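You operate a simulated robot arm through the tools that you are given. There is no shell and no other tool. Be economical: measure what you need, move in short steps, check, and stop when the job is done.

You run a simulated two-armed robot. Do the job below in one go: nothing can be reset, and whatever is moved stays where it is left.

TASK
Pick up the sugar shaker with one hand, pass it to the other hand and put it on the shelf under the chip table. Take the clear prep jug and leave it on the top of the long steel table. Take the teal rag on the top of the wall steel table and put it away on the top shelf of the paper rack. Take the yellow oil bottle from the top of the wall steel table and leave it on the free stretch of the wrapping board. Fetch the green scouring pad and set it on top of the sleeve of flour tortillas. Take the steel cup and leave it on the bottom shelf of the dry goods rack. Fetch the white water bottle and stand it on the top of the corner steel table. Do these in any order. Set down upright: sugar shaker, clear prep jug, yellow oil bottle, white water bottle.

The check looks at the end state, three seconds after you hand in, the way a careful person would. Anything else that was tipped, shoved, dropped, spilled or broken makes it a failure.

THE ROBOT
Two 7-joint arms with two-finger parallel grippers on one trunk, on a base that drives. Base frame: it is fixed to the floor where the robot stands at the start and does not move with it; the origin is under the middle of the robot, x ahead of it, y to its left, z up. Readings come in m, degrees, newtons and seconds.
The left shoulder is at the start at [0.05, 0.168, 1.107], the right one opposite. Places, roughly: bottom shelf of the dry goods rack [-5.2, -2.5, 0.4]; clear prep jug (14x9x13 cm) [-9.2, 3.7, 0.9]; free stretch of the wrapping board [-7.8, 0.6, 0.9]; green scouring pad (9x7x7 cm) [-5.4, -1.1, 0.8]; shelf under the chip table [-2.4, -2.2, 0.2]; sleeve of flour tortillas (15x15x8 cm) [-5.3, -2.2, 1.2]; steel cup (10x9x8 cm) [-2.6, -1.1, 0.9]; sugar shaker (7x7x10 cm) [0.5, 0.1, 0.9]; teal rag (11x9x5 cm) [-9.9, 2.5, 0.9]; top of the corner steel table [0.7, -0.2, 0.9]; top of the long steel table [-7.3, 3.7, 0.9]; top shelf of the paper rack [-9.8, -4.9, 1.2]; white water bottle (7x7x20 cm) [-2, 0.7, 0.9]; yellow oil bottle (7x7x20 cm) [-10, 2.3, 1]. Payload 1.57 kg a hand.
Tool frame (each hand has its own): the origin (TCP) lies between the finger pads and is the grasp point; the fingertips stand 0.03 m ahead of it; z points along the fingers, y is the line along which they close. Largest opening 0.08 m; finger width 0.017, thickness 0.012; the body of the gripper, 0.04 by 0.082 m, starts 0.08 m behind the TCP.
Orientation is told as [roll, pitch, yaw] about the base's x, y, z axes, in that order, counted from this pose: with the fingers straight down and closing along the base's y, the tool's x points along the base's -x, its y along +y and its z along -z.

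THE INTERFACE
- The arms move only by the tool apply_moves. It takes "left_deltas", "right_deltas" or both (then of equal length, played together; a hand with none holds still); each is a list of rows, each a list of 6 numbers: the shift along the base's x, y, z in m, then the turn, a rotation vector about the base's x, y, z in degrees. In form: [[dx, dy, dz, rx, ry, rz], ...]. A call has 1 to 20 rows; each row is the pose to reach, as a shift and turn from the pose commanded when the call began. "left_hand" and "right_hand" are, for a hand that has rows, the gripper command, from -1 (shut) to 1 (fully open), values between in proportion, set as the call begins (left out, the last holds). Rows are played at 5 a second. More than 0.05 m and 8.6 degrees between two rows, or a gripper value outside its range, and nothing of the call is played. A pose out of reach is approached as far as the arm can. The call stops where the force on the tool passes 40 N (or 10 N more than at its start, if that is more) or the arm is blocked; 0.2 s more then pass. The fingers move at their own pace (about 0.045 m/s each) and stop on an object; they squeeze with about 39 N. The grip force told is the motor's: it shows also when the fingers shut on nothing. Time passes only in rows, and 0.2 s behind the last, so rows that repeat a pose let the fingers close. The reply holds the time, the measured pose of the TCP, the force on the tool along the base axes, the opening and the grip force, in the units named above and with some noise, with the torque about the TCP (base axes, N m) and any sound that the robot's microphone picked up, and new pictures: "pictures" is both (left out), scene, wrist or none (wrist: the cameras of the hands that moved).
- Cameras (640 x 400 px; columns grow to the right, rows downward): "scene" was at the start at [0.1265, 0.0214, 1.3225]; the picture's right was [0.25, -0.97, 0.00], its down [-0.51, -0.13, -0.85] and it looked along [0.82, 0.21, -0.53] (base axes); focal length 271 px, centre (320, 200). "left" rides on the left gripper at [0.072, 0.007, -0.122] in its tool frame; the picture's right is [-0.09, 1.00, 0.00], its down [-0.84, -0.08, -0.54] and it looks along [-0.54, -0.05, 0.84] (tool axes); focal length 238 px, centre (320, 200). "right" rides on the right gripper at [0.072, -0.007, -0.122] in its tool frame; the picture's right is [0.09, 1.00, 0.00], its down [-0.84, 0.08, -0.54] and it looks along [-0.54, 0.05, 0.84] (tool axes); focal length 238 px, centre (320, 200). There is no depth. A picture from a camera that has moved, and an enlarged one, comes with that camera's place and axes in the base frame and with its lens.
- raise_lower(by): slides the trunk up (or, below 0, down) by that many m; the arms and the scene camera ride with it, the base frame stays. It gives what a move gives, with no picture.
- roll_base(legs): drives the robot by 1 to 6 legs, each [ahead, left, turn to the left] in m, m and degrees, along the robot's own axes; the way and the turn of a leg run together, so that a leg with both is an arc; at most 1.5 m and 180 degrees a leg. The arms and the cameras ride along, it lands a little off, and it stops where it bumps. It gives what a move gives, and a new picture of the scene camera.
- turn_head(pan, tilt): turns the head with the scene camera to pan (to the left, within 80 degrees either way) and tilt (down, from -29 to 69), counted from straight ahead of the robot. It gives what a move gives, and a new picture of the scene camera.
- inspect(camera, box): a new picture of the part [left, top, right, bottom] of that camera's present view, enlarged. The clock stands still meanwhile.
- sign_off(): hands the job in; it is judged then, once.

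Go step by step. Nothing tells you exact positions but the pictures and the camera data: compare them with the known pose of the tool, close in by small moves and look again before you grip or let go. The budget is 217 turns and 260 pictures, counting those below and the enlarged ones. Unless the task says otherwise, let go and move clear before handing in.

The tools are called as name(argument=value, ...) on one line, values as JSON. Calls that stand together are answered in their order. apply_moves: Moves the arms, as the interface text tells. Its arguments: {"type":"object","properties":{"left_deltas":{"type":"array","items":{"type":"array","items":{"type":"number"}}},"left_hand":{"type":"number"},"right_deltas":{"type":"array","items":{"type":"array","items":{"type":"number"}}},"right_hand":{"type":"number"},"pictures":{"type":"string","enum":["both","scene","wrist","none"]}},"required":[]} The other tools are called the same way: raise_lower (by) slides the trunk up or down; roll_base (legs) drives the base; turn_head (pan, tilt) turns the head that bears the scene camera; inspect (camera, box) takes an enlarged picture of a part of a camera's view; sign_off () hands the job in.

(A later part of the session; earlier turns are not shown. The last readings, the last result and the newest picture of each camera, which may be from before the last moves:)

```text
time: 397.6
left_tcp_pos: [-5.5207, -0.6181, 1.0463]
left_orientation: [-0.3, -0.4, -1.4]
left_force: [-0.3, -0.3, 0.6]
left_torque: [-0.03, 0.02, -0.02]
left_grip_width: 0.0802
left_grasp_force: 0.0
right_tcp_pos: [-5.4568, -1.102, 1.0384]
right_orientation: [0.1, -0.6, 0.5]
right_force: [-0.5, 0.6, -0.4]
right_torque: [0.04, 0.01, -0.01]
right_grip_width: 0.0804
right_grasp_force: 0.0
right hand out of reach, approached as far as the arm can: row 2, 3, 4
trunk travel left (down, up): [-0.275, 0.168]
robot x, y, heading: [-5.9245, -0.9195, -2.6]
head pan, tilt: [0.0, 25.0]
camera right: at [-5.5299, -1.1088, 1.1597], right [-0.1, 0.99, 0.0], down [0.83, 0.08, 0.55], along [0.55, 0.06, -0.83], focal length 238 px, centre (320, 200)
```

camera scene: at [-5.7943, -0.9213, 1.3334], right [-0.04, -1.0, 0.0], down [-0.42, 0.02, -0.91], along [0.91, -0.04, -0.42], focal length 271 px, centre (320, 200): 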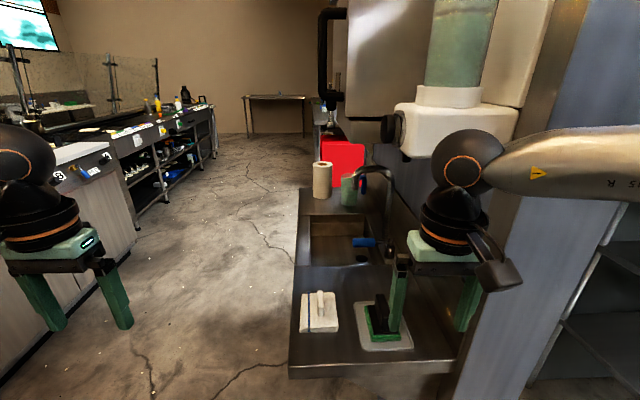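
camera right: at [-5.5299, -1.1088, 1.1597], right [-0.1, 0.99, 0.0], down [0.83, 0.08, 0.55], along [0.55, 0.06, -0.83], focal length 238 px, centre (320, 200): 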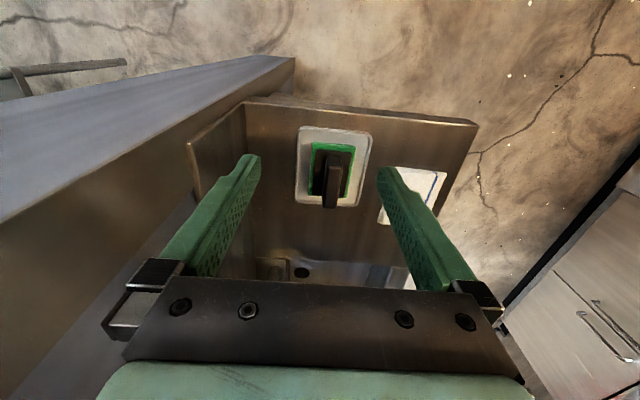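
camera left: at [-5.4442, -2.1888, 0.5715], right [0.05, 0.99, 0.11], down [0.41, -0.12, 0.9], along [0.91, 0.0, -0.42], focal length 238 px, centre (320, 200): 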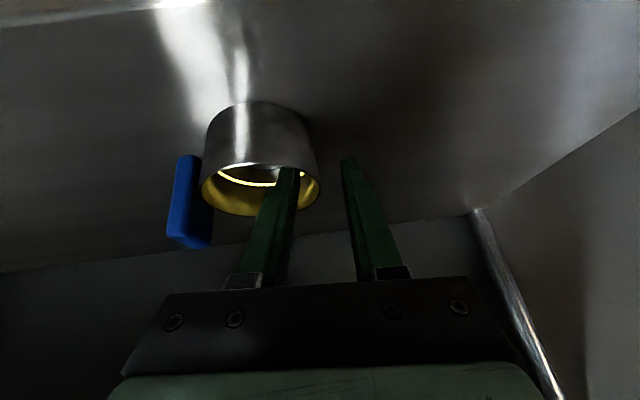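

The right arm stops short here, so I roll the base 9 cm closer and align on the black grip.

roll_base(legs=[[0.09, 0, 0]])

apply_moves(right_deltas=[[-0.005, 0.014, -0.03, 0, 0, 0], [-0.01, 0.028, -0.06, 0, 0, 0], [-0.013, 0.028, -0.08, 0, 0, 0], [-0.013, 0.028, -0.08, 0, 0, 0]], pictures="wrist")

```text
time: 398.4
left_tcp_pos: [-5.5148, -0.6218, 1.0476]
left_orientation: [-0.1, -0.5, -1.8]
left_force: [-0.4, -0.1, 0.6]
left_torque: [-0.03, -0.02, -0.01]
left_grip_width: 0.0802
left_grasp_force: 0.1
right_tcp_pos: [-5.4582, -1.1024, 1.0395]
right_orientation: [0.0, -0.3, 1.5]
right_force: [0.0, 0.2, 0.0]
right_torque: [0.04, 0.01, 0.01]
right_grip_width: 0.0799
right_grasp_force: 0.1
trunk travel left (down, up): [-0.275, 0.168]
robot x, y, heading: [-5.9222, -0.9168, -2.5]
head pan, tilt: [0.0, 25.0]
stopped in leg 1: the robot was blocked; the commanded pose is now the measured one
camera scene: at [-5.7945, -0.9228, 1.3344], right [-0.04, -1.0, 0.0], down [-0.42, 0.02, -0.91], along [0.91, -0.04, -0.42], focal length 271 px, centre (320, 200)
```

scene: 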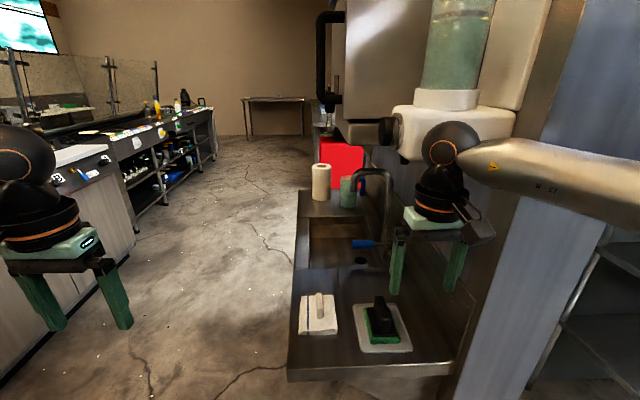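

```text
time: 399.4
left_tcp_pos: [-5.5092, -0.6211, 1.0456]
left_orientation: [-0.2, -0.2, -1.6]
left_force: [0.1, 0.1, -0.5]
left_torque: [0.01, 0.01, -0.02]
left_grip_width: 0.0799
left_grasp_force: 0.0
right_tcp_pos: [-5.4716, -1.0841, 0.9562]
right_orientation: [-0.1, 0.2, 1.3]
right_force: [0.1, 0.7, -0.7]
right_torque: [-0.02, 0.02, 0.01]
right_grip_width: 0.0798
right_grasp_force: 0.0
right hand out of reach, approached as far as the arm can: row 1, 2, 3, 4
trunk travel left (down, up): [-0.275, 0.168]
robot x, y, heading: [-5.9207, -0.9133, -2.5]
head pan, tilt: [0.0, 25.0]
camera right: at [-5.5433, -1.0911, 1.0782], right [-0.11, 0.99, 0.0], down [0.84, 0.1, 0.54], along [0.54, 0.06, -0.84], focal length 238 px, centre (320, 200)
```

right: 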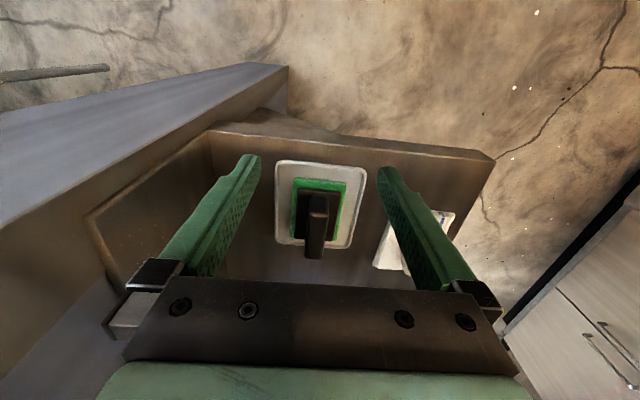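

The wall end beside the sink blocks the right arm. I pull it back and shift south, so that the left arm comes straight at the pad.

apply_moves(right_deltas=[[-0.02, 0, 0.03, 0, 0, 0], [-0.05, 0, 0.06, 0, 0, 0], [-0.09, 0, 0.08, 0, 0, 0], [-0.13, 0, 0.09, 0, 0, 0], [-0.16, 0, 0.09, 0, 0, 0]], pictures="none")

roll_base(legs=[[-0.08, 0, 0], [0.0, -0.3, 0], [0.06, 0, 2.5]])

```text
time: 400.6
left_tcp_pos: [-5.5097, -0.6205, 1.0457]
left_orientation: [-0.2, -0.1, -1.7]
left_force: [0.5, 0.6, -0.3]
left_torque: [-0.01, 0.02, -0.01]
left_grip_width: 0.0798
left_grasp_force: 0.0
right_tcp_pos: [-5.6282, -1.0847, 1.0469]
right_orientation: [-0.1, 0.1, 1.3]
right_force: [0.5, 0.3, 0.1]
right_torque: [-0.02, 0.0, -0.03]
right_grip_width: 0.0799
right_grasp_force: 0.1
trunk travel left (down, up): [-0.275, 0.168]
robot x, y, heading: [-5.9198, -0.9168, -2.5]
head pan, tilt: [0.0, 25.0]
```

```text
time: 403.9
left_tcp_pos: [-5.5561, -0.9034, 1.0463]
left_orientation: [-0.2, -0.1, 0.5]
left_force: [0.4, -0.3, -0.6]
left_torque: [0.02, 0.0, 0.0]
left_grip_width: 0.0799
left_grasp_force: 0.0
right_tcp_pos: [-5.6572, -1.3721, 1.0464]
right_orientation: [-0.1, 0.3, 3.3]
right_force: [-0.5, -0.3, 0.5]
right_torque: [0.01, 0.03, -0.01]
right_grip_width: 0.0801
right_grasp_force: 0.0
trunk travel left (down, up): [-0.275, 0.168]
robot x, y, heading: [-5.9573, -1.212, -0.2]
head pan, tilt: [0.0, 25.0]
camera scene: at [-5.8229, -1.2149, 1.3334], right [-0.01, -1.0, 0.0], down [-0.42, 0.0, -0.91], along [0.91, -0.01, -0.42], focal length 271 px, centre (320, 200)
```

scene: 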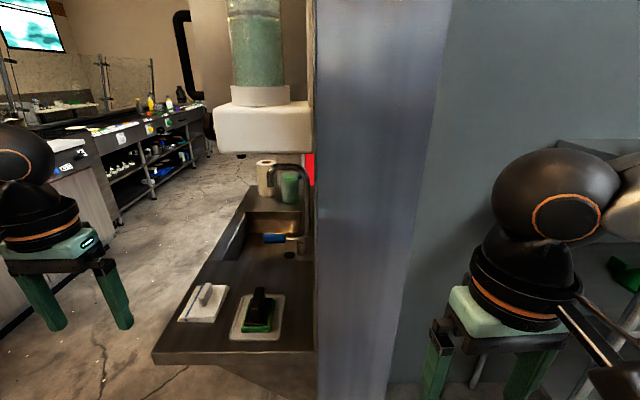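

The pad lies ahead of the left arm now. I bring the left hand over, tilted 25° forward to stay clear of the dispenser above.

apply_moves(left_deltas=[[0.022, -0.029, -0.011, 0, -4.2, 0], [0.045, -0.058, -0.022, 0, -8.3, 0], [0.068, -0.087, -0.033, 0, -12.5, 0], [0.09, -0.116, -0.044, 0, -16.7, 0], [0.113, -0.145, -0.055, 0, -20.8, 0], [0.136, -0.174, -0.066, 0, -25, 0], [0.136, -0.174, -0.066, 0, -25, 0]], left_hand=1, pictures="wrist")

```text
time: 405.5
left_tcp_pos: [-5.4235, -1.0779, 0.9781]
left_orientation: [-0.5, -25.2, 0.6]
left_force: [-0.7, -0.5, -0.1]
left_torque: [-0.01, -0.01, -0.03]
left_grip_width: 0.0802
left_grasp_force: 0.1
right_tcp_pos: [-5.6582, -1.3716, 1.0468]
right_orientation: [-0.1, 0.0, 3.4]
right_force: [-0.4, -0.4, 0.2]
right_torque: [0.02, 0.03, -0.03]
right_grip_width: 0.0797
right_grasp_force: 0.1
trunk travel left (down, up): [-0.275, 0.168]
robot x, y, heading: [-5.9551, -1.213, -0.5]
head pan, tilt: [0.0, 25.0]
camera left: at [-5.5398, -1.0725, 1.0567], right [0.08, 1.0, 0.03], down [0.53, -0.07, 0.85], along [0.85, -0.05, -0.53], focal length 238 px, centre (320, 200)
```

left: 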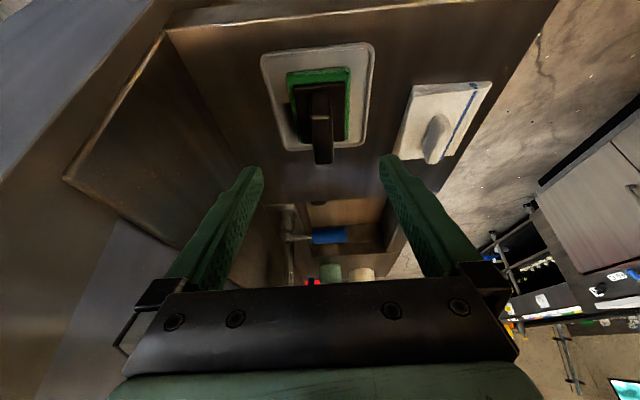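

The black upright grip stands at about (-5.362, -1.077) with its top near z 0.895. I go down on it and stop to look.

apply_moves(left_deltas=[[0.019, 0, -0.031, 0, 0, 0], [0.038, 0, -0.062, 0, 0, 0], [0.0575, 0.001, -0.093, 0, 0, 0], [0.0575, 0.001, -0.093, 0, 0, 0]], pictures="wrist")

```text
time: 406.5
left_tcp_pos: [-5.3646, -1.078, 0.8836]
left_orientation: [-0.5, -25.1, 0.5]
left_force: [0.0, -0.2, 0.6]
left_torque: [0.02, 0.01, 0.0]
left_grip_width: 0.0802
left_grasp_force: 0.0
right_tcp_pos: [-5.657, -1.3723, 1.0468]
right_orientation: [-0.1, 0.1, 3.4]
right_force: [-0.2, 0.0, 0.5]
right_torque: [-0.02, 0.01, 0.03]
right_grip_width: 0.0799
right_grasp_force: 0.1
trunk travel left (down, up): [-0.275, 0.168]
robot x, y, heading: [-5.9543, -1.2129, -0.6]
head pan, tilt: [0.0, 25.0]
camera left: at [-5.4809, -1.0722, 0.9624], right [0.08, 1.0, 0.03], down [0.53, -0.07, 0.85], along [0.85, -0.05, -0.53], focal length 238 px, centre (320, 200)
```

left: 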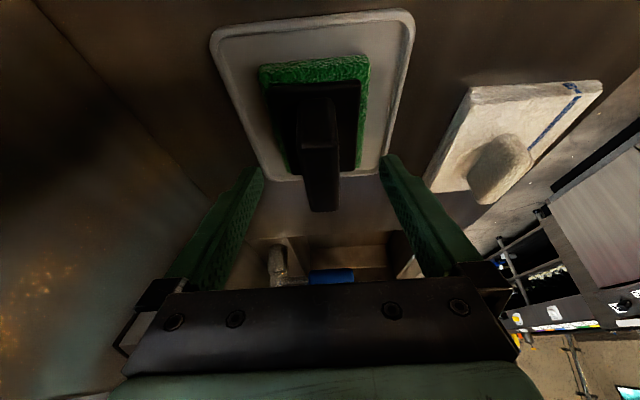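

The grip is right between the fingers. I go 1 cm lower, close and lift a little.

apply_moves(left_deltas=[[0.002, 0, -0.011, 0, 0, 0], [0.002, 0, -0.011, 0, 0, 0]], pictures="none")

apply_moves(left_deltas=[[0, 0, 0, 0, 0, 0], [0, 0, 0, 0, 0, 0], [0, 0, 0, 0, 0, 0], [0, 0, 0, 0, 0, 0], [0, 0, 0, 0, 0, 0], [0, 0, 0, 0, 0, 0], [-0.005, 0, 0.03, 0, 0, 0], [-0.01, 0, 0.06, 0, 0, 0], [-0.03, 0, 0.09, 0, 0, 0]], left_hand=-1, pictures="wrist")

```text
time: 407.1
left_tcp_pos: [-5.3618, -1.0769, 0.8728]
left_orientation: [-0.5, -25.1, 0.6]
left_force: [-0.7, 0.5, -0.1]
left_torque: [0.0, -0.02, -0.01]
left_grip_width: 0.08
left_grasp_force: 0.0
right_tcp_pos: [-5.6577, -1.3713, 1.0459]
right_orientation: [0.0, 0.1, 3.4]
right_force: [0.4, -0.3, -0.2]
right_torque: [0.02, 0.02, -0.02]
right_grip_width: 0.0802
right_grasp_force: 0.0
trunk travel left (down, up): [-0.275, 0.168]
robot x, y, heading: [-5.9545, -1.2137, -0.3]
head pan, tilt: [0.0, 25.0]
```

```text
time: 409.1
left_tcp_pos: [-5.3933, -1.0764, 0.9639]
left_orientation: [-0.4, -25.3, 0.6]
left_force: [1.0, 0.0, -0.2]
left_torque: [-0.02, 0.01, -0.02]
left_grip_width: 0.0214
left_grasp_force: 34.6
right_tcp_pos: [-5.6576, -1.3721, 1.0474]
right_orientation: [-0.1, 0.2, 3.4]
right_force: [-0.3, -0.4, -0.4]
right_torque: [0.0, 0.02, -0.01]
right_grip_width: 0.0801
right_grasp_force: 0.1
trunk travel left (down, up): [-0.275, 0.168]
robot x, y, heading: [-5.9566, -1.2142, -0.2]
head pan, tilt: [0.0, 25.0]
camera left: at [-5.5096, -1.0715, 1.0432], right [0.08, 1.0, 0.03], down [0.53, -0.07, 0.85], along [0.85, -0.05, -0.53], focal length 238 px, centre (320, 200)
```

left: 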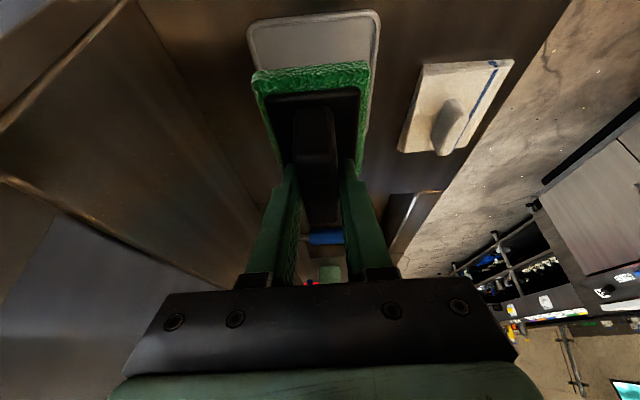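

The pad is firmly held by its grip. I back off and slide south to stand before the tortillas on the rack, raising the trunk.

roll_base(legs=[[-0.25, 0, 0], [0, -1.19, 0]])

raise_lower(by=0.16)

apply_moves(left_deltas=[[0, 0.0, 0.04, 0, 0, 0], [0, 0, 0.08, 0, 0, 0], [0, 0, 0.12, 0, 0, 0], [0, 0, 0.16, 0, 0, 0], [0, 0, 0.2, 0, 0, 0], [0, 0, 0.23, 0, 0, 0]], pictures="scene")

```text
time: 416.5
left_tcp_pos: [-5.6715, -2.2734, 0.9637]
left_orientation: [-0.5, -25.1, -0.7]
left_force: [-0.2, 0.3, 0.1]
left_torque: [0.0, -0.01, 0.01]
left_grip_width: 0.0215
left_grasp_force: 34.6
right_tcp_pos: [-5.9423, -2.561, 1.0465]
right_orientation: [-0.1, 0.3, 2.0]
right_force: [0.5, 0.1, -0.2]
right_torque: [0.0, 0.01, 0.01]
right_grip_width: 0.0803
right_grasp_force: 0.0
trunk travel left (down, up): [-0.275, 0.168]
robot x, y, heading: [-6.2361, -2.3965, -1.8]
head pan, tilt: [0.0, 25.0]
camera scene: at [-6.1043, -2.4006, 1.3335], right [-0.03, -1.0, 0.0], down [-0.42, 0.01, -0.91], along [0.91, -0.03, -0.42], focal length 271 px, centre (320, 200)
```

scene: 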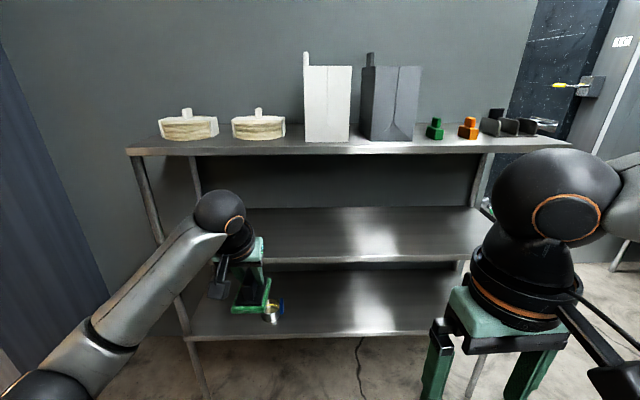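

```text
time: 418.4
left_tcp_pos: [-5.6704, -2.2725, 1.1248]
left_orientation: [-0.6, -25.2, -0.7]
left_force: [-0.3, 0.4, -0.4]
left_torque: [0.0, 0.02, -0.02]
left_grip_width: 0.0211
left_grasp_force: 35.0
right_tcp_pos: [-5.9419, -2.5614, 1.2064]
right_orientation: [0.0, 0.1, 2.0]
right_force: [0.3, -0.3, 0.1]
right_torque: [-0.03, -0.02, 0.0]
right_grip_width: 0.0798
right_grasp_force: 0.0
trunk travel left (down, up): [-0.435, 0.008]
robot x, y, heading: [-6.2361, -2.3953, -1.8]
head pan, tilt: [0.0, 25.0]
```

```text
time: 419.8
left_tcp_pos: [-5.6714, -2.2725, 1.3516]
left_orientation: [-0.5, -25.1, -0.7]
left_force: [-0.7, -0.2, -1.4]
left_torque: [0.0, -0.02, 0.0]
left_grip_width: 0.0211
left_grasp_force: 34.5
right_tcp_pos: [-5.9413, -2.5602, 1.206]
right_orientation: [-0.1, 0.1, 2.0]
right_force: [-0.2, -0.5, -0.5]
right_torque: [0.03, -0.02, 0.0]
right_grip_width: 0.0801
right_grasp_force: 0.2
trunk travel left (down, up): [-0.435, 0.008]
robot x, y, heading: [-6.237, -2.398, -1.7]
head pan, tilt: [0.0, 25.0]
camera scene: at [-6.1047, -2.4006, 1.4935], right [-0.03, -1.0, 0.0], down [-0.42, 0.01, -0.91], along [0.91, -0.03, -0.42], focal length 271 px, centre (320, 200)
```

scene: 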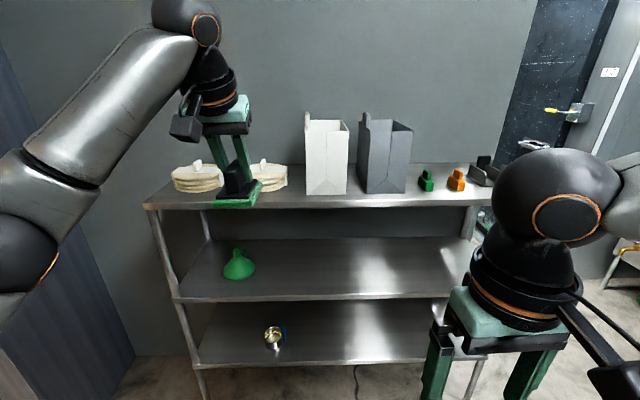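

I look closely at the tortilla sleeve's top before placing.

inspect(camera="scene", box=[160, 130, 310, 220])

```text
4.27 times, centred on (235, 175) of scene
camera zoom: at [-6.1047, -2.4006, 1.4935], right [-0.03, -1.0, 0.0], down [-0.42, 0.01, -0.91], along [0.91, -0.03, -0.42], focal length 1158 px, centre (683, 307)
```

zoom: 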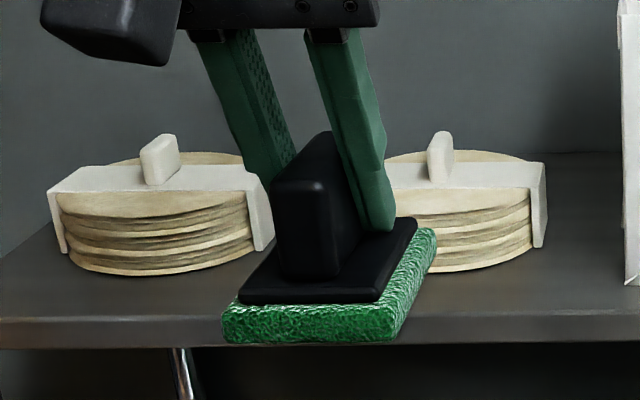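

The sleeve's centre is about (-5.28, -2.248) with its flat top near z 1.22 and a small tab standing in the middle. I will set the pad on its left half beside that tab; first I roll forward.

roll_base(legs=[[0.3, 0.07, 1.7]])

```text
time: 421.8
left_tcp_pos: [-5.3779, -2.1958, 1.3499]
left_orientation: [-0.5, -25.0, 0.5]
left_force: [0.2, 0.1, -0.7]
left_torque: [0.02, 0.0, -0.01]
left_grip_width: 0.0214
left_grasp_force: 34.3
right_tcp_pos: [-5.6437, -2.4908, 1.2058]
right_orientation: [-0.1, 0.3, 3.3]
right_force: [0.0, 0.2, 0.4]
right_torque: [0.0, 0.0, -0.01]
right_grip_width: 0.0799
right_grasp_force: 0.1
trunk travel left (down, up): [-0.435, 0.008]
robot x, y, heading: [-5.94, -2.3305, -0.2]
head pan, tilt: [0.0, 25.0]
camera scene: at [-5.8081, -2.3339, 1.4935], right [-0.01, -1.0, 0.0], down [-0.42, 0.0, -0.91], along [0.91, -0.01, -0.42], focal length 271 px, centre (320, 200)
```

scene: 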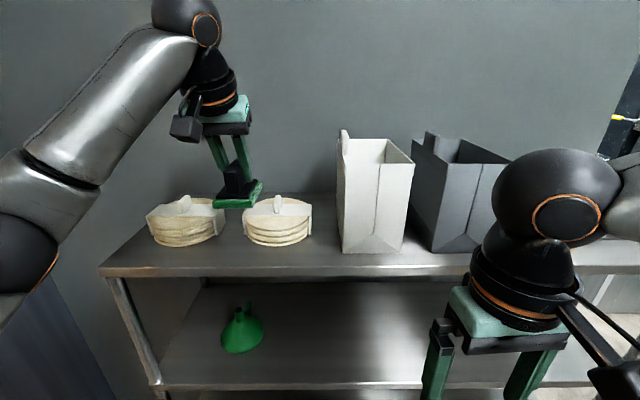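

apply_moves(left_deltas=[[0.04, 0, 0, 0, 0, 0], [0.08, 0, 0, 0, 0, 0], [0.108, 0.002, 0, 0, 0, 0], [0.108, 0.002, -0.03, 0, 0, 0], [0.108, 0.002, -0.055, 0, 0, 0], [0.108, 0.002, -0.055, 0, 0, 0]], pictures="none")

inspect(camera="scene", box=[140, 120, 340, 260])

```text
time: 423.2
left_tcp_pos: [-5.2692, -2.1924, 1.2953]
left_orientation: [-0.5, -25.1, 0.5]
left_force: [0.3, 0.2, -0.4]
left_torque: [0.02, -0.01, 0.02]
left_grip_width: 0.0214
left_grasp_force: 34.6
left hand out of reach, approached as far as the arm can: row 3, 4
right_tcp_pos: [-5.6434, -2.4917, 1.2068]
right_orientation: [-0.1, 0.0, 3.3]
right_force: [-0.2, -1.1, -1.2]
right_torque: [-0.02, 0.0, 0.04]
right_grip_width: 0.0801
right_grasp_force: 0.0
trunk travel left (down, up): [-0.435, 0.008]
robot x, y, heading: [-5.943, -2.3346, -0.2]
head pan, tilt: [0.0, 25.0]
```

```text
2.86 times, centred on (240, 190) of scene
camera zoom: at [-5.8087, -2.3339, 1.4935], right [-0.01, -1.0, 0.0], down [-0.42, 0.0, -0.91], along [0.91, -0.01, -0.42], focal length 776 px, centre (549, 229)
```

zoom: 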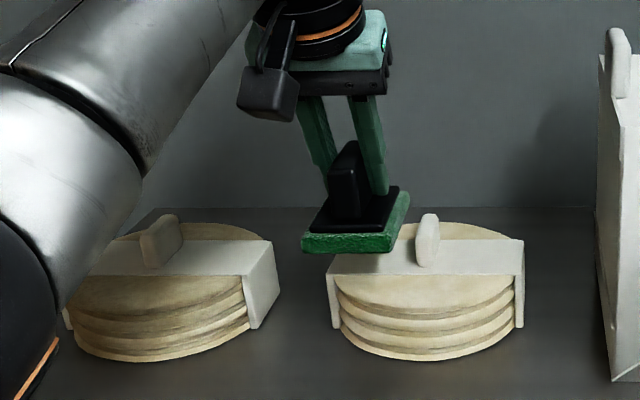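

The pad hangs over the left half, clear of the tab. I shift 6 mm right and lower until it rests.

apply_moves(left_deltas=[[0, -0.006, -0.012, 0, 0, 0], [0, -0.006, -0.022, 0, 0, 0], [0, -0.006, -0.03, 0, 0, 0], [0, -0.006, -0.03, 0, 0, 0]], pictures="none")

inspect(camera="scene", box=[140, 120, 340, 260])

```text
time: 424.2
left_tcp_pos: [-5.269, -2.2003, 1.2654]
left_orientation: [-0.5, -25.1, 0.5]
left_force: [-0.2, 0.1, 0.1]
left_torque: [0.03, 0.03, -0.04]
left_grip_width: 0.0212
left_grasp_force: 34.7
right_tcp_pos: [-5.6435, -2.4911, 1.2076]
right_orientation: [-0.1, 0.0, 3.3]
right_force: [0.0, 0.5, 0.6]
right_torque: [-0.06, -0.02, -0.02]
right_grip_width: 0.0799
right_grasp_force: 0.0
trunk travel left (down, up): [-0.435, 0.008]
robot x, y, heading: [-5.9333, -2.3303, -0.3]
head pan, tilt: [0.0, 25.0]
```

```text
2.86 times, centred on (240, 190) of scene
camera zoom: at [-5.8088, -2.334, 1.4935], right [-0.01, -1.0, 0.0], down [-0.42, 0.0, -0.91], along [0.91, -0.01, -0.42], focal length 776 px, centre (549, 229)
```

zoom: 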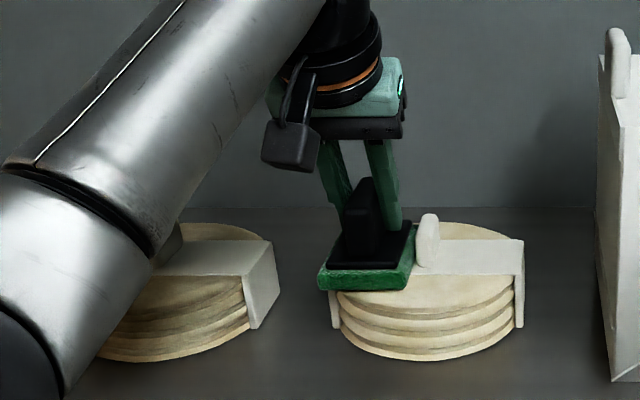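

apply_moves(left_deltas=[[0.002, 0.001, -0.005, 0, 0, 0], [0.002, 0.001, -0.01, 0, 0, 0], [0.002, 0.001, -0.013, 0, 0, 0], [0.002, 0.001, -0.013, 0, 0, 0]], pictures="none")

```text
time: 425.2
left_tcp_pos: [-5.2681, -2.2004, 1.2614]
left_orientation: [-0.4, -26.2, 0.5]
left_force: [6.8, 3.8, 30.6]
left_torque: [0.38, -0.3, 0.03]
left_grip_width: 0.0213
left_grasp_force: 34.6
right_tcp_pos: [-5.6442, -2.491, 1.2082]
right_orientation: [-0.1, -0.1, 3.3]
right_force: [-0.1, 0.7, -0.1]
right_torque: [0.01, 0.0, 0.01]
right_grip_width: 0.0799
right_grasp_force: 0.0
trunk travel left (down, up): [-0.435, 0.008]
robot x, y, heading: [-5.943, -2.3313, -0.4]
head pan, tilt: [0.0, 25.0]
```

Contact with 30 N. I ease off and open the fingers partway, so they do not touch the tab.

apply_moves(left_deltas=[[0, 0, 0.006, 0, 0, 0], [0, 0, 0.007, 0, 0, 0]], pictures="none")

apply_moves(left_deltas=[[0, 0, 0, 0, 0, 0], [0, 0, 0, 0, 0, 0], [0, 0, 0, 0, 0, 0]], left_hand=-0.1, pictures="none")

apply_moves(left_deltas=[[-0.01, 0, 0.02, 0, 0, 0], [-0.02, 0, 0.05, 0, 0, 0], [-0.04, 0, 0.09, 0, 0, 0], [-0.07, 0, 0.11, 0, 0, 0], [-0.11, 0, 0.11, 0, 0, 0], [-0.15, 0, 0.11, 0, 0, 0]], pictures="scene")

```text
time: 425.8
left_tcp_pos: [-5.2676, -2.2005, 1.2619]
left_orientation: [-0.6, -25.4, 0.5]
left_force: [4.3, 3.2, 14.6]
left_torque: [0.4, -0.91, 0.09]
left_grip_width: 0.0214
left_grasp_force: 34.5
right_tcp_pos: [-5.6429, -2.4909, 1.2068]
right_orientation: [-0.2, 0.1, 3.4]
right_force: [-0.5, 0.5, -0.2]
right_torque: [0.02, 0.03, 0.05]
right_grip_width: 0.0801
right_grasp_force: 0.0
trunk travel left (down, up): [-0.435, 0.008]
robot x, y, heading: [-5.9404, -2.3319, -0.4]
head pan, tilt: [0.0, 25.0]
```

```text
time: 426.6
left_tcp_pos: [-5.2688, -2.2011, 1.2612]
left_orientation: [-0.6, -25.2, 0.3]
left_force: [-1.0, -4.8, 13.0]
left_torque: [-0.01, -0.04, -0.06]
left_grip_width: 0.033
left_grasp_force: 0.0
right_tcp_pos: [-5.645, -2.4914, 1.2071]
right_orientation: [-0.1, 0.0, 3.3]
right_force: [0.4, 0.3, 0.1]
right_torque: [0.01, 0.0, -0.02]
right_grip_width: 0.0801
right_grasp_force: 0.1
trunk travel left (down, up): [-0.435, 0.008]
robot x, y, heading: [-5.941, -2.3288, -0.3]
head pan, tilt: [0.0, 25.0]
```

```text
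time: 428.0
left_tcp_pos: [-5.4189, -2.2011, 1.3688]
left_orientation: [-0.5, -25.1, 0.7]
left_force: [-0.1, -0.2, 0.2]
left_torque: [0.01, -0.02, -0.01]
left_grip_width: 0.036
left_grasp_force: 0.0
right_tcp_pos: [-5.6436, -2.4914, 1.2067]
right_orientation: [-0.1, 0.1, 3.3]
right_force: [-0.5, -0.9, -0.1]
right_torque: [-0.03, 0.01, 0.01]
right_grip_width: 0.0799
right_grasp_force: 0.0
trunk travel left (down, up): [-0.435, 0.008]
robot x, y, heading: [-5.9422, -2.3343, -0.5]
head pan, tilt: [0.0, 25.0]
camera scene: at [-5.8097, -2.3341, 1.4936], right [-0.01, -1.0, 0.0], down [-0.42, 0.0, -0.91], along [0.91, -0.01, -0.42], focal length 271 px, centre (320, 200)
```

scene: 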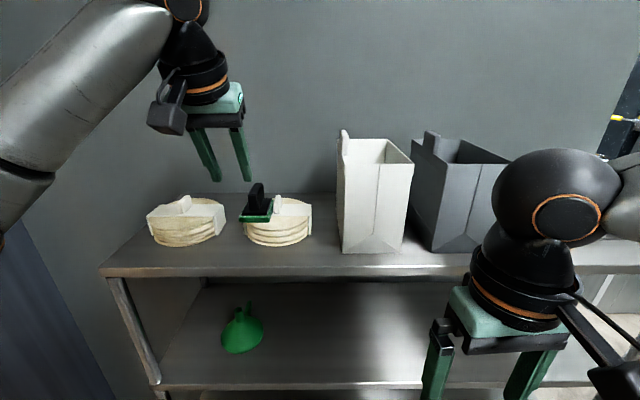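

The pad rests on the tortilla sleeve. I restore both hands to a travel pose and drive out to the west side.

apply_moves(left_deltas=[[-0.02, 0.03, 0, 0, 5, 0], [-0.03, 0.06, -0.02, 0, 10, 0], [-0.03, 0.09, -0.04, 0, 15, 0], [-0.03, 0.12, -0.06, 0, 20, 0], [-0.03, 0.14, -0.08, 0, 25, 0]], left_hand=1, pictures="none")

raise_lower(by=-0.1)

roll_base(legs=[[-0.2, 0, 0], [0, 0, 90.3], [1.5, 0, 0], [0.6, 0, 0], [0, 0, 90]])

```text
time: 429.2
left_tcp_pos: [-5.4465, -2.0591, 1.2884]
left_orientation: [-0.2, -0.2, 0.5]
left_force: [-0.4, -0.7, -0.3]
left_torque: [0.01, -0.01, 0.0]
left_grip_width: 0.0797
left_grasp_force: 0.0
right_tcp_pos: [-5.6428, -2.4906, 1.2065]
right_orientation: [-0.1, 0.3, 3.3]
right_force: [-0.4, 0.4, -0.4]
right_torque: [-0.02, 0.02, 0.0]
right_grip_width: 0.0799
right_grasp_force: 0.0
trunk travel left (down, up): [-0.435, 0.008]
robot x, y, heading: [-5.9412, -2.3325, -0.4]
head pan, tilt: [0.0, 25.0]
```

```text
time: 430.6
left_tcp_pos: [-5.4473, -2.06, 1.1879]
left_orientation: [-0.3, -0.2, 0.5]
left_force: [0.4, -0.1, 0.5]
left_torque: [0.02, 0.0, 0.0]
left_grip_width: 0.0799
left_grasp_force: 0.1
right_tcp_pos: [-5.6436, -2.4898, 1.1064]
right_orientation: [-0.1, 0.0, 3.3]
right_force: [0.4, -0.9, -0.6]
right_torque: [0.0, 0.02, 0.01]
right_grip_width: 0.08
right_grasp_force: 0.1
trunk travel left (down, up): [-0.335, 0.108]
robot x, y, heading: [-5.9439, -2.3315, -0.2]
head pan, tilt: [0.0, 25.0]
```

```text
time: 449.8
left_tcp_pos: [-6.725, -0.5689, 1.1899]
left_orientation: [-0.4, -0.3, -176.6]
left_force: [-0.1, 0.2, 0.4]
left_torque: [0.05, 0.0, -0.02]
left_grip_width: 0.0799
left_grasp_force: 0.0
right_tcp_pos: [-6.5525, -0.1287, 1.1069]
right_orientation: [0.0, 0.1, -173.8]
right_force: [-0.7, 0.4, -0.3]
right_torque: [0.0, 0.0, 0.04]
right_grip_width: 0.0799
right_grasp_force: 0.0
trunk travel left (down, up): [-0.335, 0.108]
robot x, y, heading: [-6.2452, -0.2667, -177.4]
head pan, tilt: [0.0, 25.0]
camera scene: at [-6.3793, -0.2769, 1.3935], right [-0.05, 1.0, 0.0], down [0.42, 0.02, -0.91], along [-0.91, -0.04, -0.42], focal length 271 px, centre (320, 200)
```

scene: 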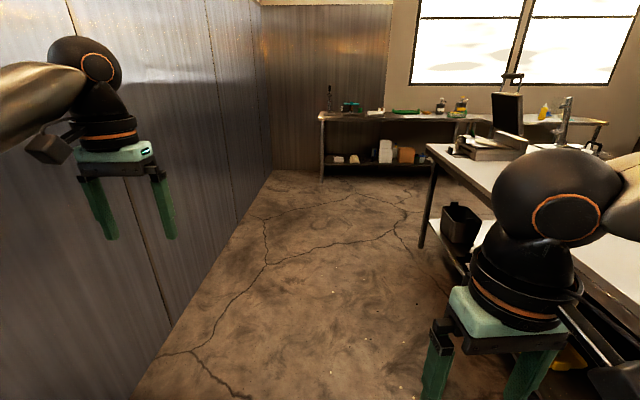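

The wall table runs along x ≈ -9.9 ahead, with the wrapping table on the right. I drive on and turn north along the wall table.

roll_base(legs=[[1.45, 0, -2.6], [1.4, 0, 0], [0, 0, -90], [1.3, 0, 0]])

turn_head(pan=30, tilt=25)

```text
time: 473.6
left_tcp_pos: [-9.3364, 1.4932, 1.1885]
left_orientation: [-0.3, -0.2, 90.8]
left_force: [0.0, -0.2, 0.6]
left_torque: [0.0, -0.01, 0.0]
left_grip_width: 0.0802
left_grasp_force: 0.0
right_tcp_pos: [-8.9045, 1.2994, 1.1061]
right_orientation: [-0.1, 0.3, 93.6]
right_force: [0.4, -0.4, -0.4]
right_torque: [0.0, 0.0, 0.0]
right_grip_width: 0.08
right_grasp_force: 0.1
trunk travel left (down, up): [-0.335, 0.108]
robot x, y, heading: [-9.0597, 0.9965, 89.9]
head pan, tilt: [0.0, 25.0]
camera scene: at [-9.0613, 1.1314, 1.3935], right [1.0, 0.0, 0.0], down [0.0, -0.42, -0.91], along [0.0, 0.91, -0.42], focal length 271 px, centre (320, 200)
```

scene: 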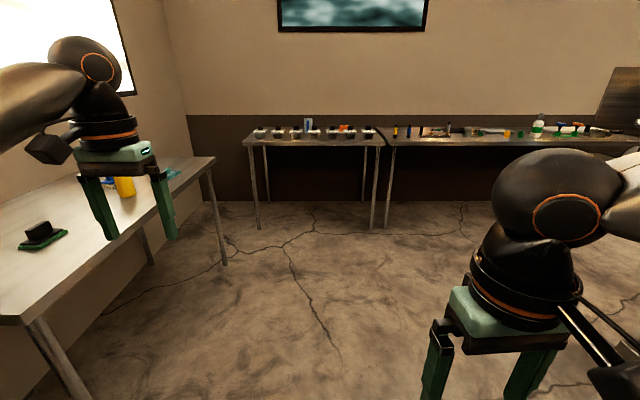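

```text
time: 474.5
left_tcp_pos: [-9.3371, 1.4918, 1.1893]
left_orientation: [-0.2, -0.3, 90.7]
left_force: [0.0, -0.6, 0.0]
left_torque: [0.02, 0.03, -0.01]
left_grip_width: 0.0801
left_grasp_force: 0.0
right_tcp_pos: [-8.9033, 1.2976, 1.1063]
right_orientation: [-0.1, 0.1, 93.7]
right_force: [0.2, 0.0, 0.2]
right_torque: [0.02, -0.02, -0.03]
right_grip_width: 0.0799
right_grasp_force: 0.1
trunk travel left (down, up): [-0.335, 0.108]
robot x, y, heading: [-9.0607, 1.0005, 90.0]
head pan, tilt: [30.0, 25.0]
camera scene: at [-9.1073, 1.119, 1.3935], right [0.87, 0.5, 0.0], down [0.21, -0.37, -0.91], along [-0.45, 0.79, -0.42], focal length 271 px, centre (320, 200)
```

scene: 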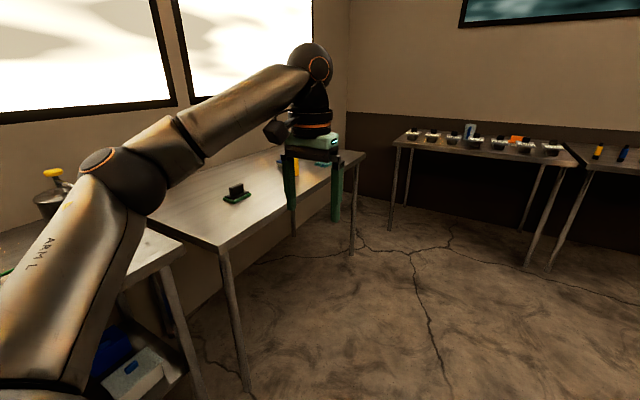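

The rag and the yellow bottle stand at the far end of the wall table (front edge x ≈ -9.76). I drive up and face them.

turn_head(pan=0, tilt=35)

roll_base(legs=[[1.4, 0.18, 0], [0, 0, 90]])

```text
time: 475.5
left_tcp_pos: [-9.3369, 1.4923, 1.1889]
left_orientation: [-0.3, -0.2, 90.8]
left_force: [0.3, 0.3, -0.6]
left_torque: [0.06, -0.03, -0.03]
left_grip_width: 0.0802
left_grasp_force: 0.0
right_tcp_pos: [-8.9043, 1.2993, 1.1056]
right_orientation: [-0.1, 0.1, 93.7]
right_force: [0.4, 0.5, 1.1]
right_torque: [0.01, 0.01, -0.02]
right_grip_width: 0.0799
right_grasp_force: 0.0
trunk travel left (down, up): [-0.335, 0.108]
robot x, y, heading: [-9.0604, 1.0003, 90.0]
head pan, tilt: [0.0, 35.0]
camera scene: at [-9.0613, 1.1272, 1.3778], right [1.0, 0.0, 0.0], down [0.0, -0.57, -0.82], along [0.0, 0.82, -0.57], focal length 271 px, centre (320, 200)
```

scene: 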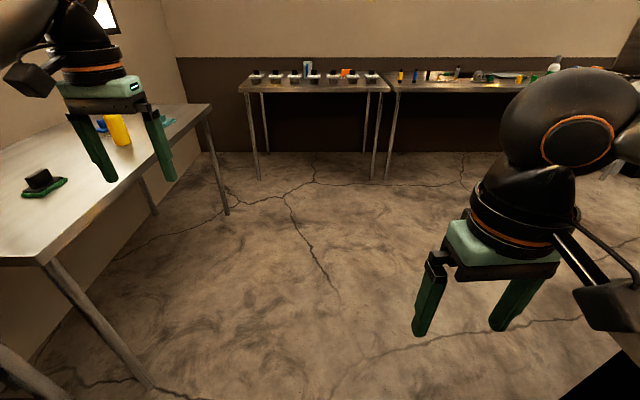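

```text
time: 486.3
left_tcp_pos: [-9.7556, 2.1037, 1.1888]
left_orientation: [-0.3, -0.1, -177.7]
left_force: [-0.2, -0.4, -0.1]
left_torque: [0.02, 0.02, 0.02]
left_grip_width: 0.0799
left_grasp_force: 0.1
right_tcp_pos: [-9.5733, 2.542, 1.1066]
right_orientation: [-0.2, 0.1, -174.8]
right_force: [0.1, 0.2, 0.8]
right_torque: [-0.01, 0.0, 0.01]
right_grip_width: 0.0799
right_grasp_force: 0.0
trunk travel left (down, up): [-0.335, 0.108]
robot x, y, heading: [-9.2701, 2.3935, -178.6]
head pan, tilt: [0.0, 35.0]
camera scene: at [-9.399, 2.3885, 1.3778], right [-0.02, 1.0, 0.0], down [0.57, 0.01, -0.82], along [-0.82, -0.02, -0.57], focal length 271 px, centre (320, 200)
```

scene: 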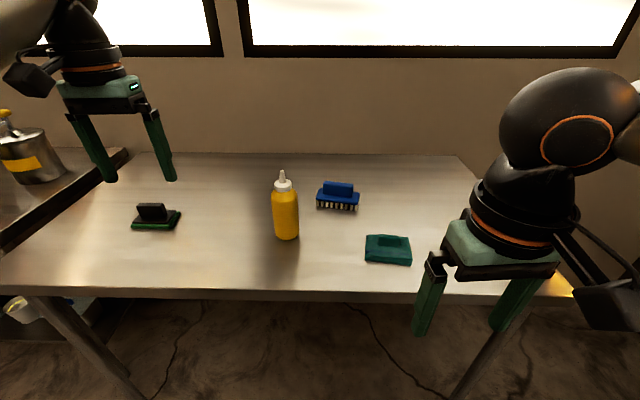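

The yellow bottle is at about (-9.966, 2.282) and the rag at (-9.886, 2.545). I roll closer and bring the right hand over the rag and the left one over the bottle.

roll_base(legs=[[0.15, 0, 0]])

apply_moves(right_deltas=[[-0.04, 0, 0, 0, 0, -1], [-0.08, 0, 0, 0, 0, -2], [-0.12, 0.001, -0.03, 0, 0, -4], [-0.14, 0.002, -0.06, 0, 0, -5], [-0.14, 0.002, -0.06, 0, 0, -5]], left_deltas=[[0, 0.04, 0, 0, 0, 0], [-0.01, 0.08, 0, 0, 0, 0], [-0.02, 0.12, 0, 0, 0, 0], [-0.03, 0.16, 0, 0, 0, 0], [-0.03, 0.175, 0, 0, 0, 0]], left_hand=1, right_hand=1, pictures="wrist")

```text
time: 487.6
left_tcp_pos: [-9.904, 2.1031, 1.1886]
left_orientation: [-0.2, -0.1, -178.0]
left_force: [-0.4, -0.7, -1.3]
left_torque: [0.03, 0.0, 0.02]
left_grip_width: 0.08
left_grasp_force: 0.0
right_tcp_pos: [-9.7193, 2.5399, 1.1067]
right_orientation: [-0.1, 0.2, -175.2]
right_force: [0.1, -0.3, -0.4]
right_torque: [0.0, -0.01, 0.0]
right_grip_width: 0.08
right_grasp_force: 0.0
trunk travel left (down, up): [-0.335, 0.108]
robot x, y, heading: [-9.4209, 2.3897, -178.6]
head pan, tilt: [0.0, 35.0]
camera scene: at [-9.5468, 2.3858, 1.3777], right [-0.02, 1.0, 0.0], down [0.57, 0.01, -0.82], along [-0.82, -0.02, -0.57], focal length 271 px, centre (320, 200)
```

scene: 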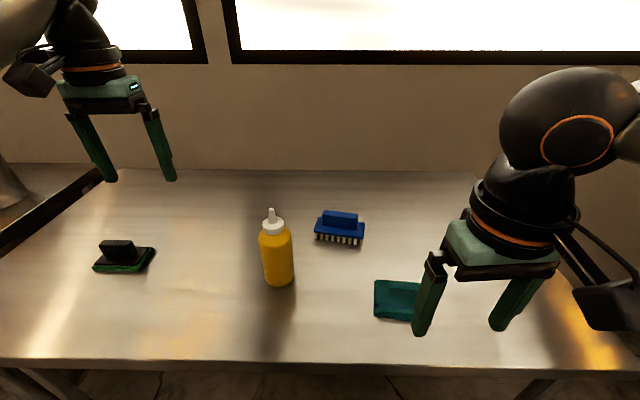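

```text
time: 488.8
left_tcp_pos: [-9.9315, 2.2788, 1.1901]
left_orientation: [-0.3, -0.2, -177.9]
left_force: [-0.2, -0.2, -0.6]
left_torque: [0.02, -0.01, 0.02]
left_grip_width: 0.0799
left_grasp_force: 0.1
right_tcp_pos: [-9.857, 2.5425, 1.0437]
right_orientation: [-0.1, 0.1, 179.8]
right_force: [0.4, 0.1, 0.3]
right_torque: [-0.01, -0.01, 0.0]
right_grip_width: 0.0801
right_grasp_force: 0.1
trunk travel left (down, up): [-0.335, 0.108]
robot x, y, heading: [-9.4183, 2.3874, -178.9]
head pan, tilt: [0.0, 35.0]
camera right: at [-9.7859, 2.5498, 1.166], right [0.09, -1.0, 0.0], down [-0.84, -0.08, 0.54], along [-0.54, -0.05, -0.84], focal length 238 px, centre (320, 200)
camera left: at [-9.8573, 2.2717, 1.3099], right [-0.06, -1.0, 0.0], down [-0.84, 0.04, 0.55], along [-0.54, 0.03, -0.84], focal length 238 px, centre (320, 200)
```

right: 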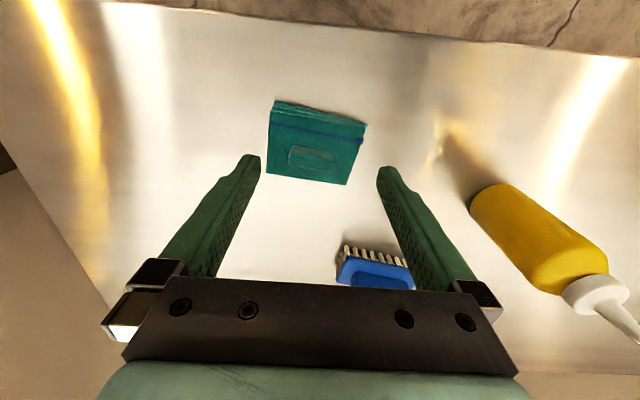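
left: 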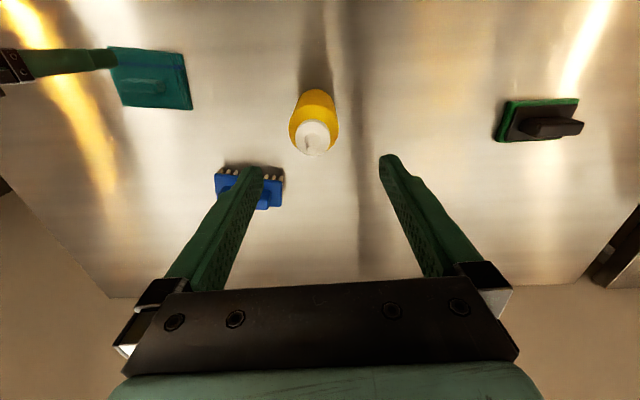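

I zoom on the rag through the right hand's camera to see its raised part.

inspect(camera="right", box=[240, 80, 400, 200])

inspect(camera="scene", box=[340, 230, 460, 330])

```text
3.33 times, centred on (320, 140) of right
camera zoom: at [-9.7859, 2.5498, 1.166], right [0.09, -1.0, 0.0], down [-0.84, -0.08, 0.54], along [-0.54, -0.05, -0.84], focal length 794 px, centre (320, 400)
```

zoom: 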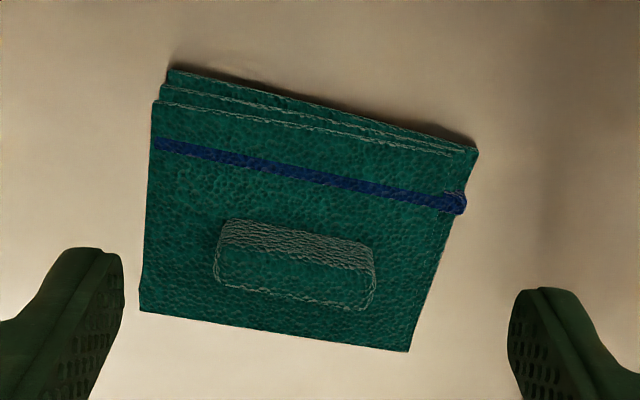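

```text
4.00 times, centred on (400, 280) of scene
camera zoom: at [-9.5456, 2.3857, 1.3778], right [-0.02, 1.0, 0.0], down [0.57, 0.01, -0.82], along [-0.82, -0.02, -0.57], focal length 1086 px, centre (0, -120)
```

zoom: 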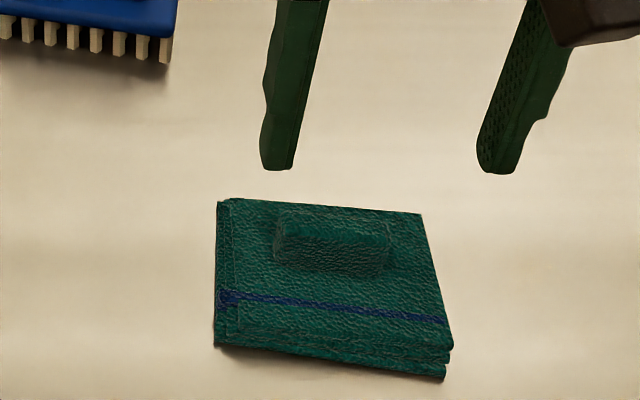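

The rag carries a raised block 5.5 cm long, which suits the fingers. I lower the right hand onto it, turned 7° to match.

apply_moves(right_deltas=[[-0.02, 0.003, -0.03, 0, 0, -3.5], [-0.039, 0.0055, -0.06, 0, 0, -7], [-0.039, 0.0055, -0.09, 0, 0, -7], [-0.039, 0.0055, -0.11, 0, 0, -7], [-0.039, 0.0055, -0.11, 0, 0, -7]], pictures="wrist")

```text
time: 490.0
left_tcp_pos: [-9.9301, 2.277, 1.1894]
left_orientation: [-0.2, -0.2, -178.1]
left_force: [-0.6, 0.7, 0.3]
left_torque: [0.01, 0.02, 0.03]
left_grip_width: 0.0803
left_grasp_force: 0.1
right_tcp_pos: [-9.8856, 2.5628, 0.9426]
right_orientation: [-0.1, 0.1, 172.9]
right_force: [0.7, -0.1, 0.4]
right_torque: [-0.01, -0.03, 0.0]
right_grip_width: 0.0799
right_grasp_force: 0.2
right hand out of reach, approached as far as the arm can: row 2, 3, 4, 5
trunk travel left (down, up): [-0.335, 0.108]
robot x, y, heading: [-9.4189, 2.386, -178.9]
head pan, tilt: [0.0, 35.0]
camera right: at [-9.8143, 2.5604, 1.0643], right [-0.03, -1.0, 0.0], down [-0.84, 0.03, 0.54], along [-0.54, 0.02, -0.84], focal length 238 px, centre (320, 200)
```

right: 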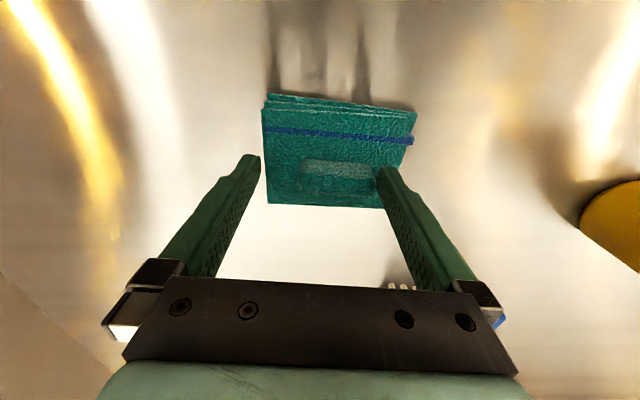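

The arm sits about 1.5 cm to the side. I undo the small turn and move across again.

apply_moves(right_deltas=[[0, -0.005, 0.01, 0, 0, 4], [-0.005, -0.012, 0.01, 0, 0, 8], [-0.01, -0.016, 0.0, 0, 0, 8], [-0.01, -0.016, -0.01, 0, 0, 8], [-0.01, -0.016, -0.01, 0, 0, 8]], pictures="wrist")

```text
time: 491.2
left_tcp_pos: [-9.9311, 2.277, 1.1895]
left_orientation: [-0.3, -0.2, -177.9]
left_force: [-0.3, 0.0, 0.6]
left_torque: [0.02, 0.01, -0.02]
left_grip_width: 0.08
left_grasp_force: 0.0
right_tcp_pos: [-9.8835, 2.5608, 0.9411]
right_orientation: [-0.1, 0.1, -179.1]
right_force: [0.5, 0.8, -0.1]
right_torque: [0.01, -0.01, 0.01]
right_grip_width: 0.08
right_grasp_force: 0.1
right hand out of reach, approached as far as the arm can: row 2, 3, 4, 5
trunk travel left (down, up): [-0.335, 0.108]
robot x, y, heading: [-9.4211, 2.3885, -178.8]
head pan, tilt: [0.0, 35.0]
camera right: at [-9.8123, 2.569, 1.0635], right [0.11, -0.99, 0.0], down [-0.84, -0.09, 0.54], along [-0.54, -0.06, -0.84], focal length 238 px, centre (320, 200)
```

right: 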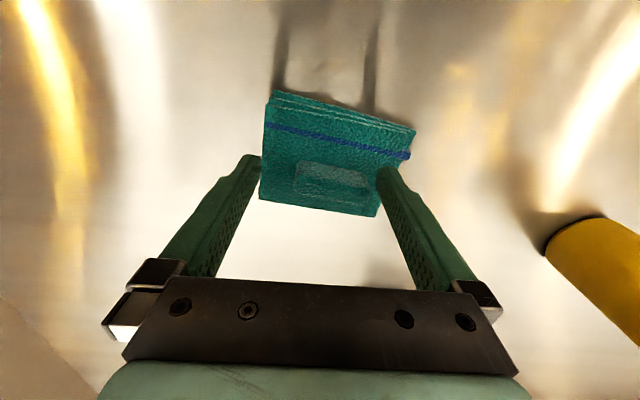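

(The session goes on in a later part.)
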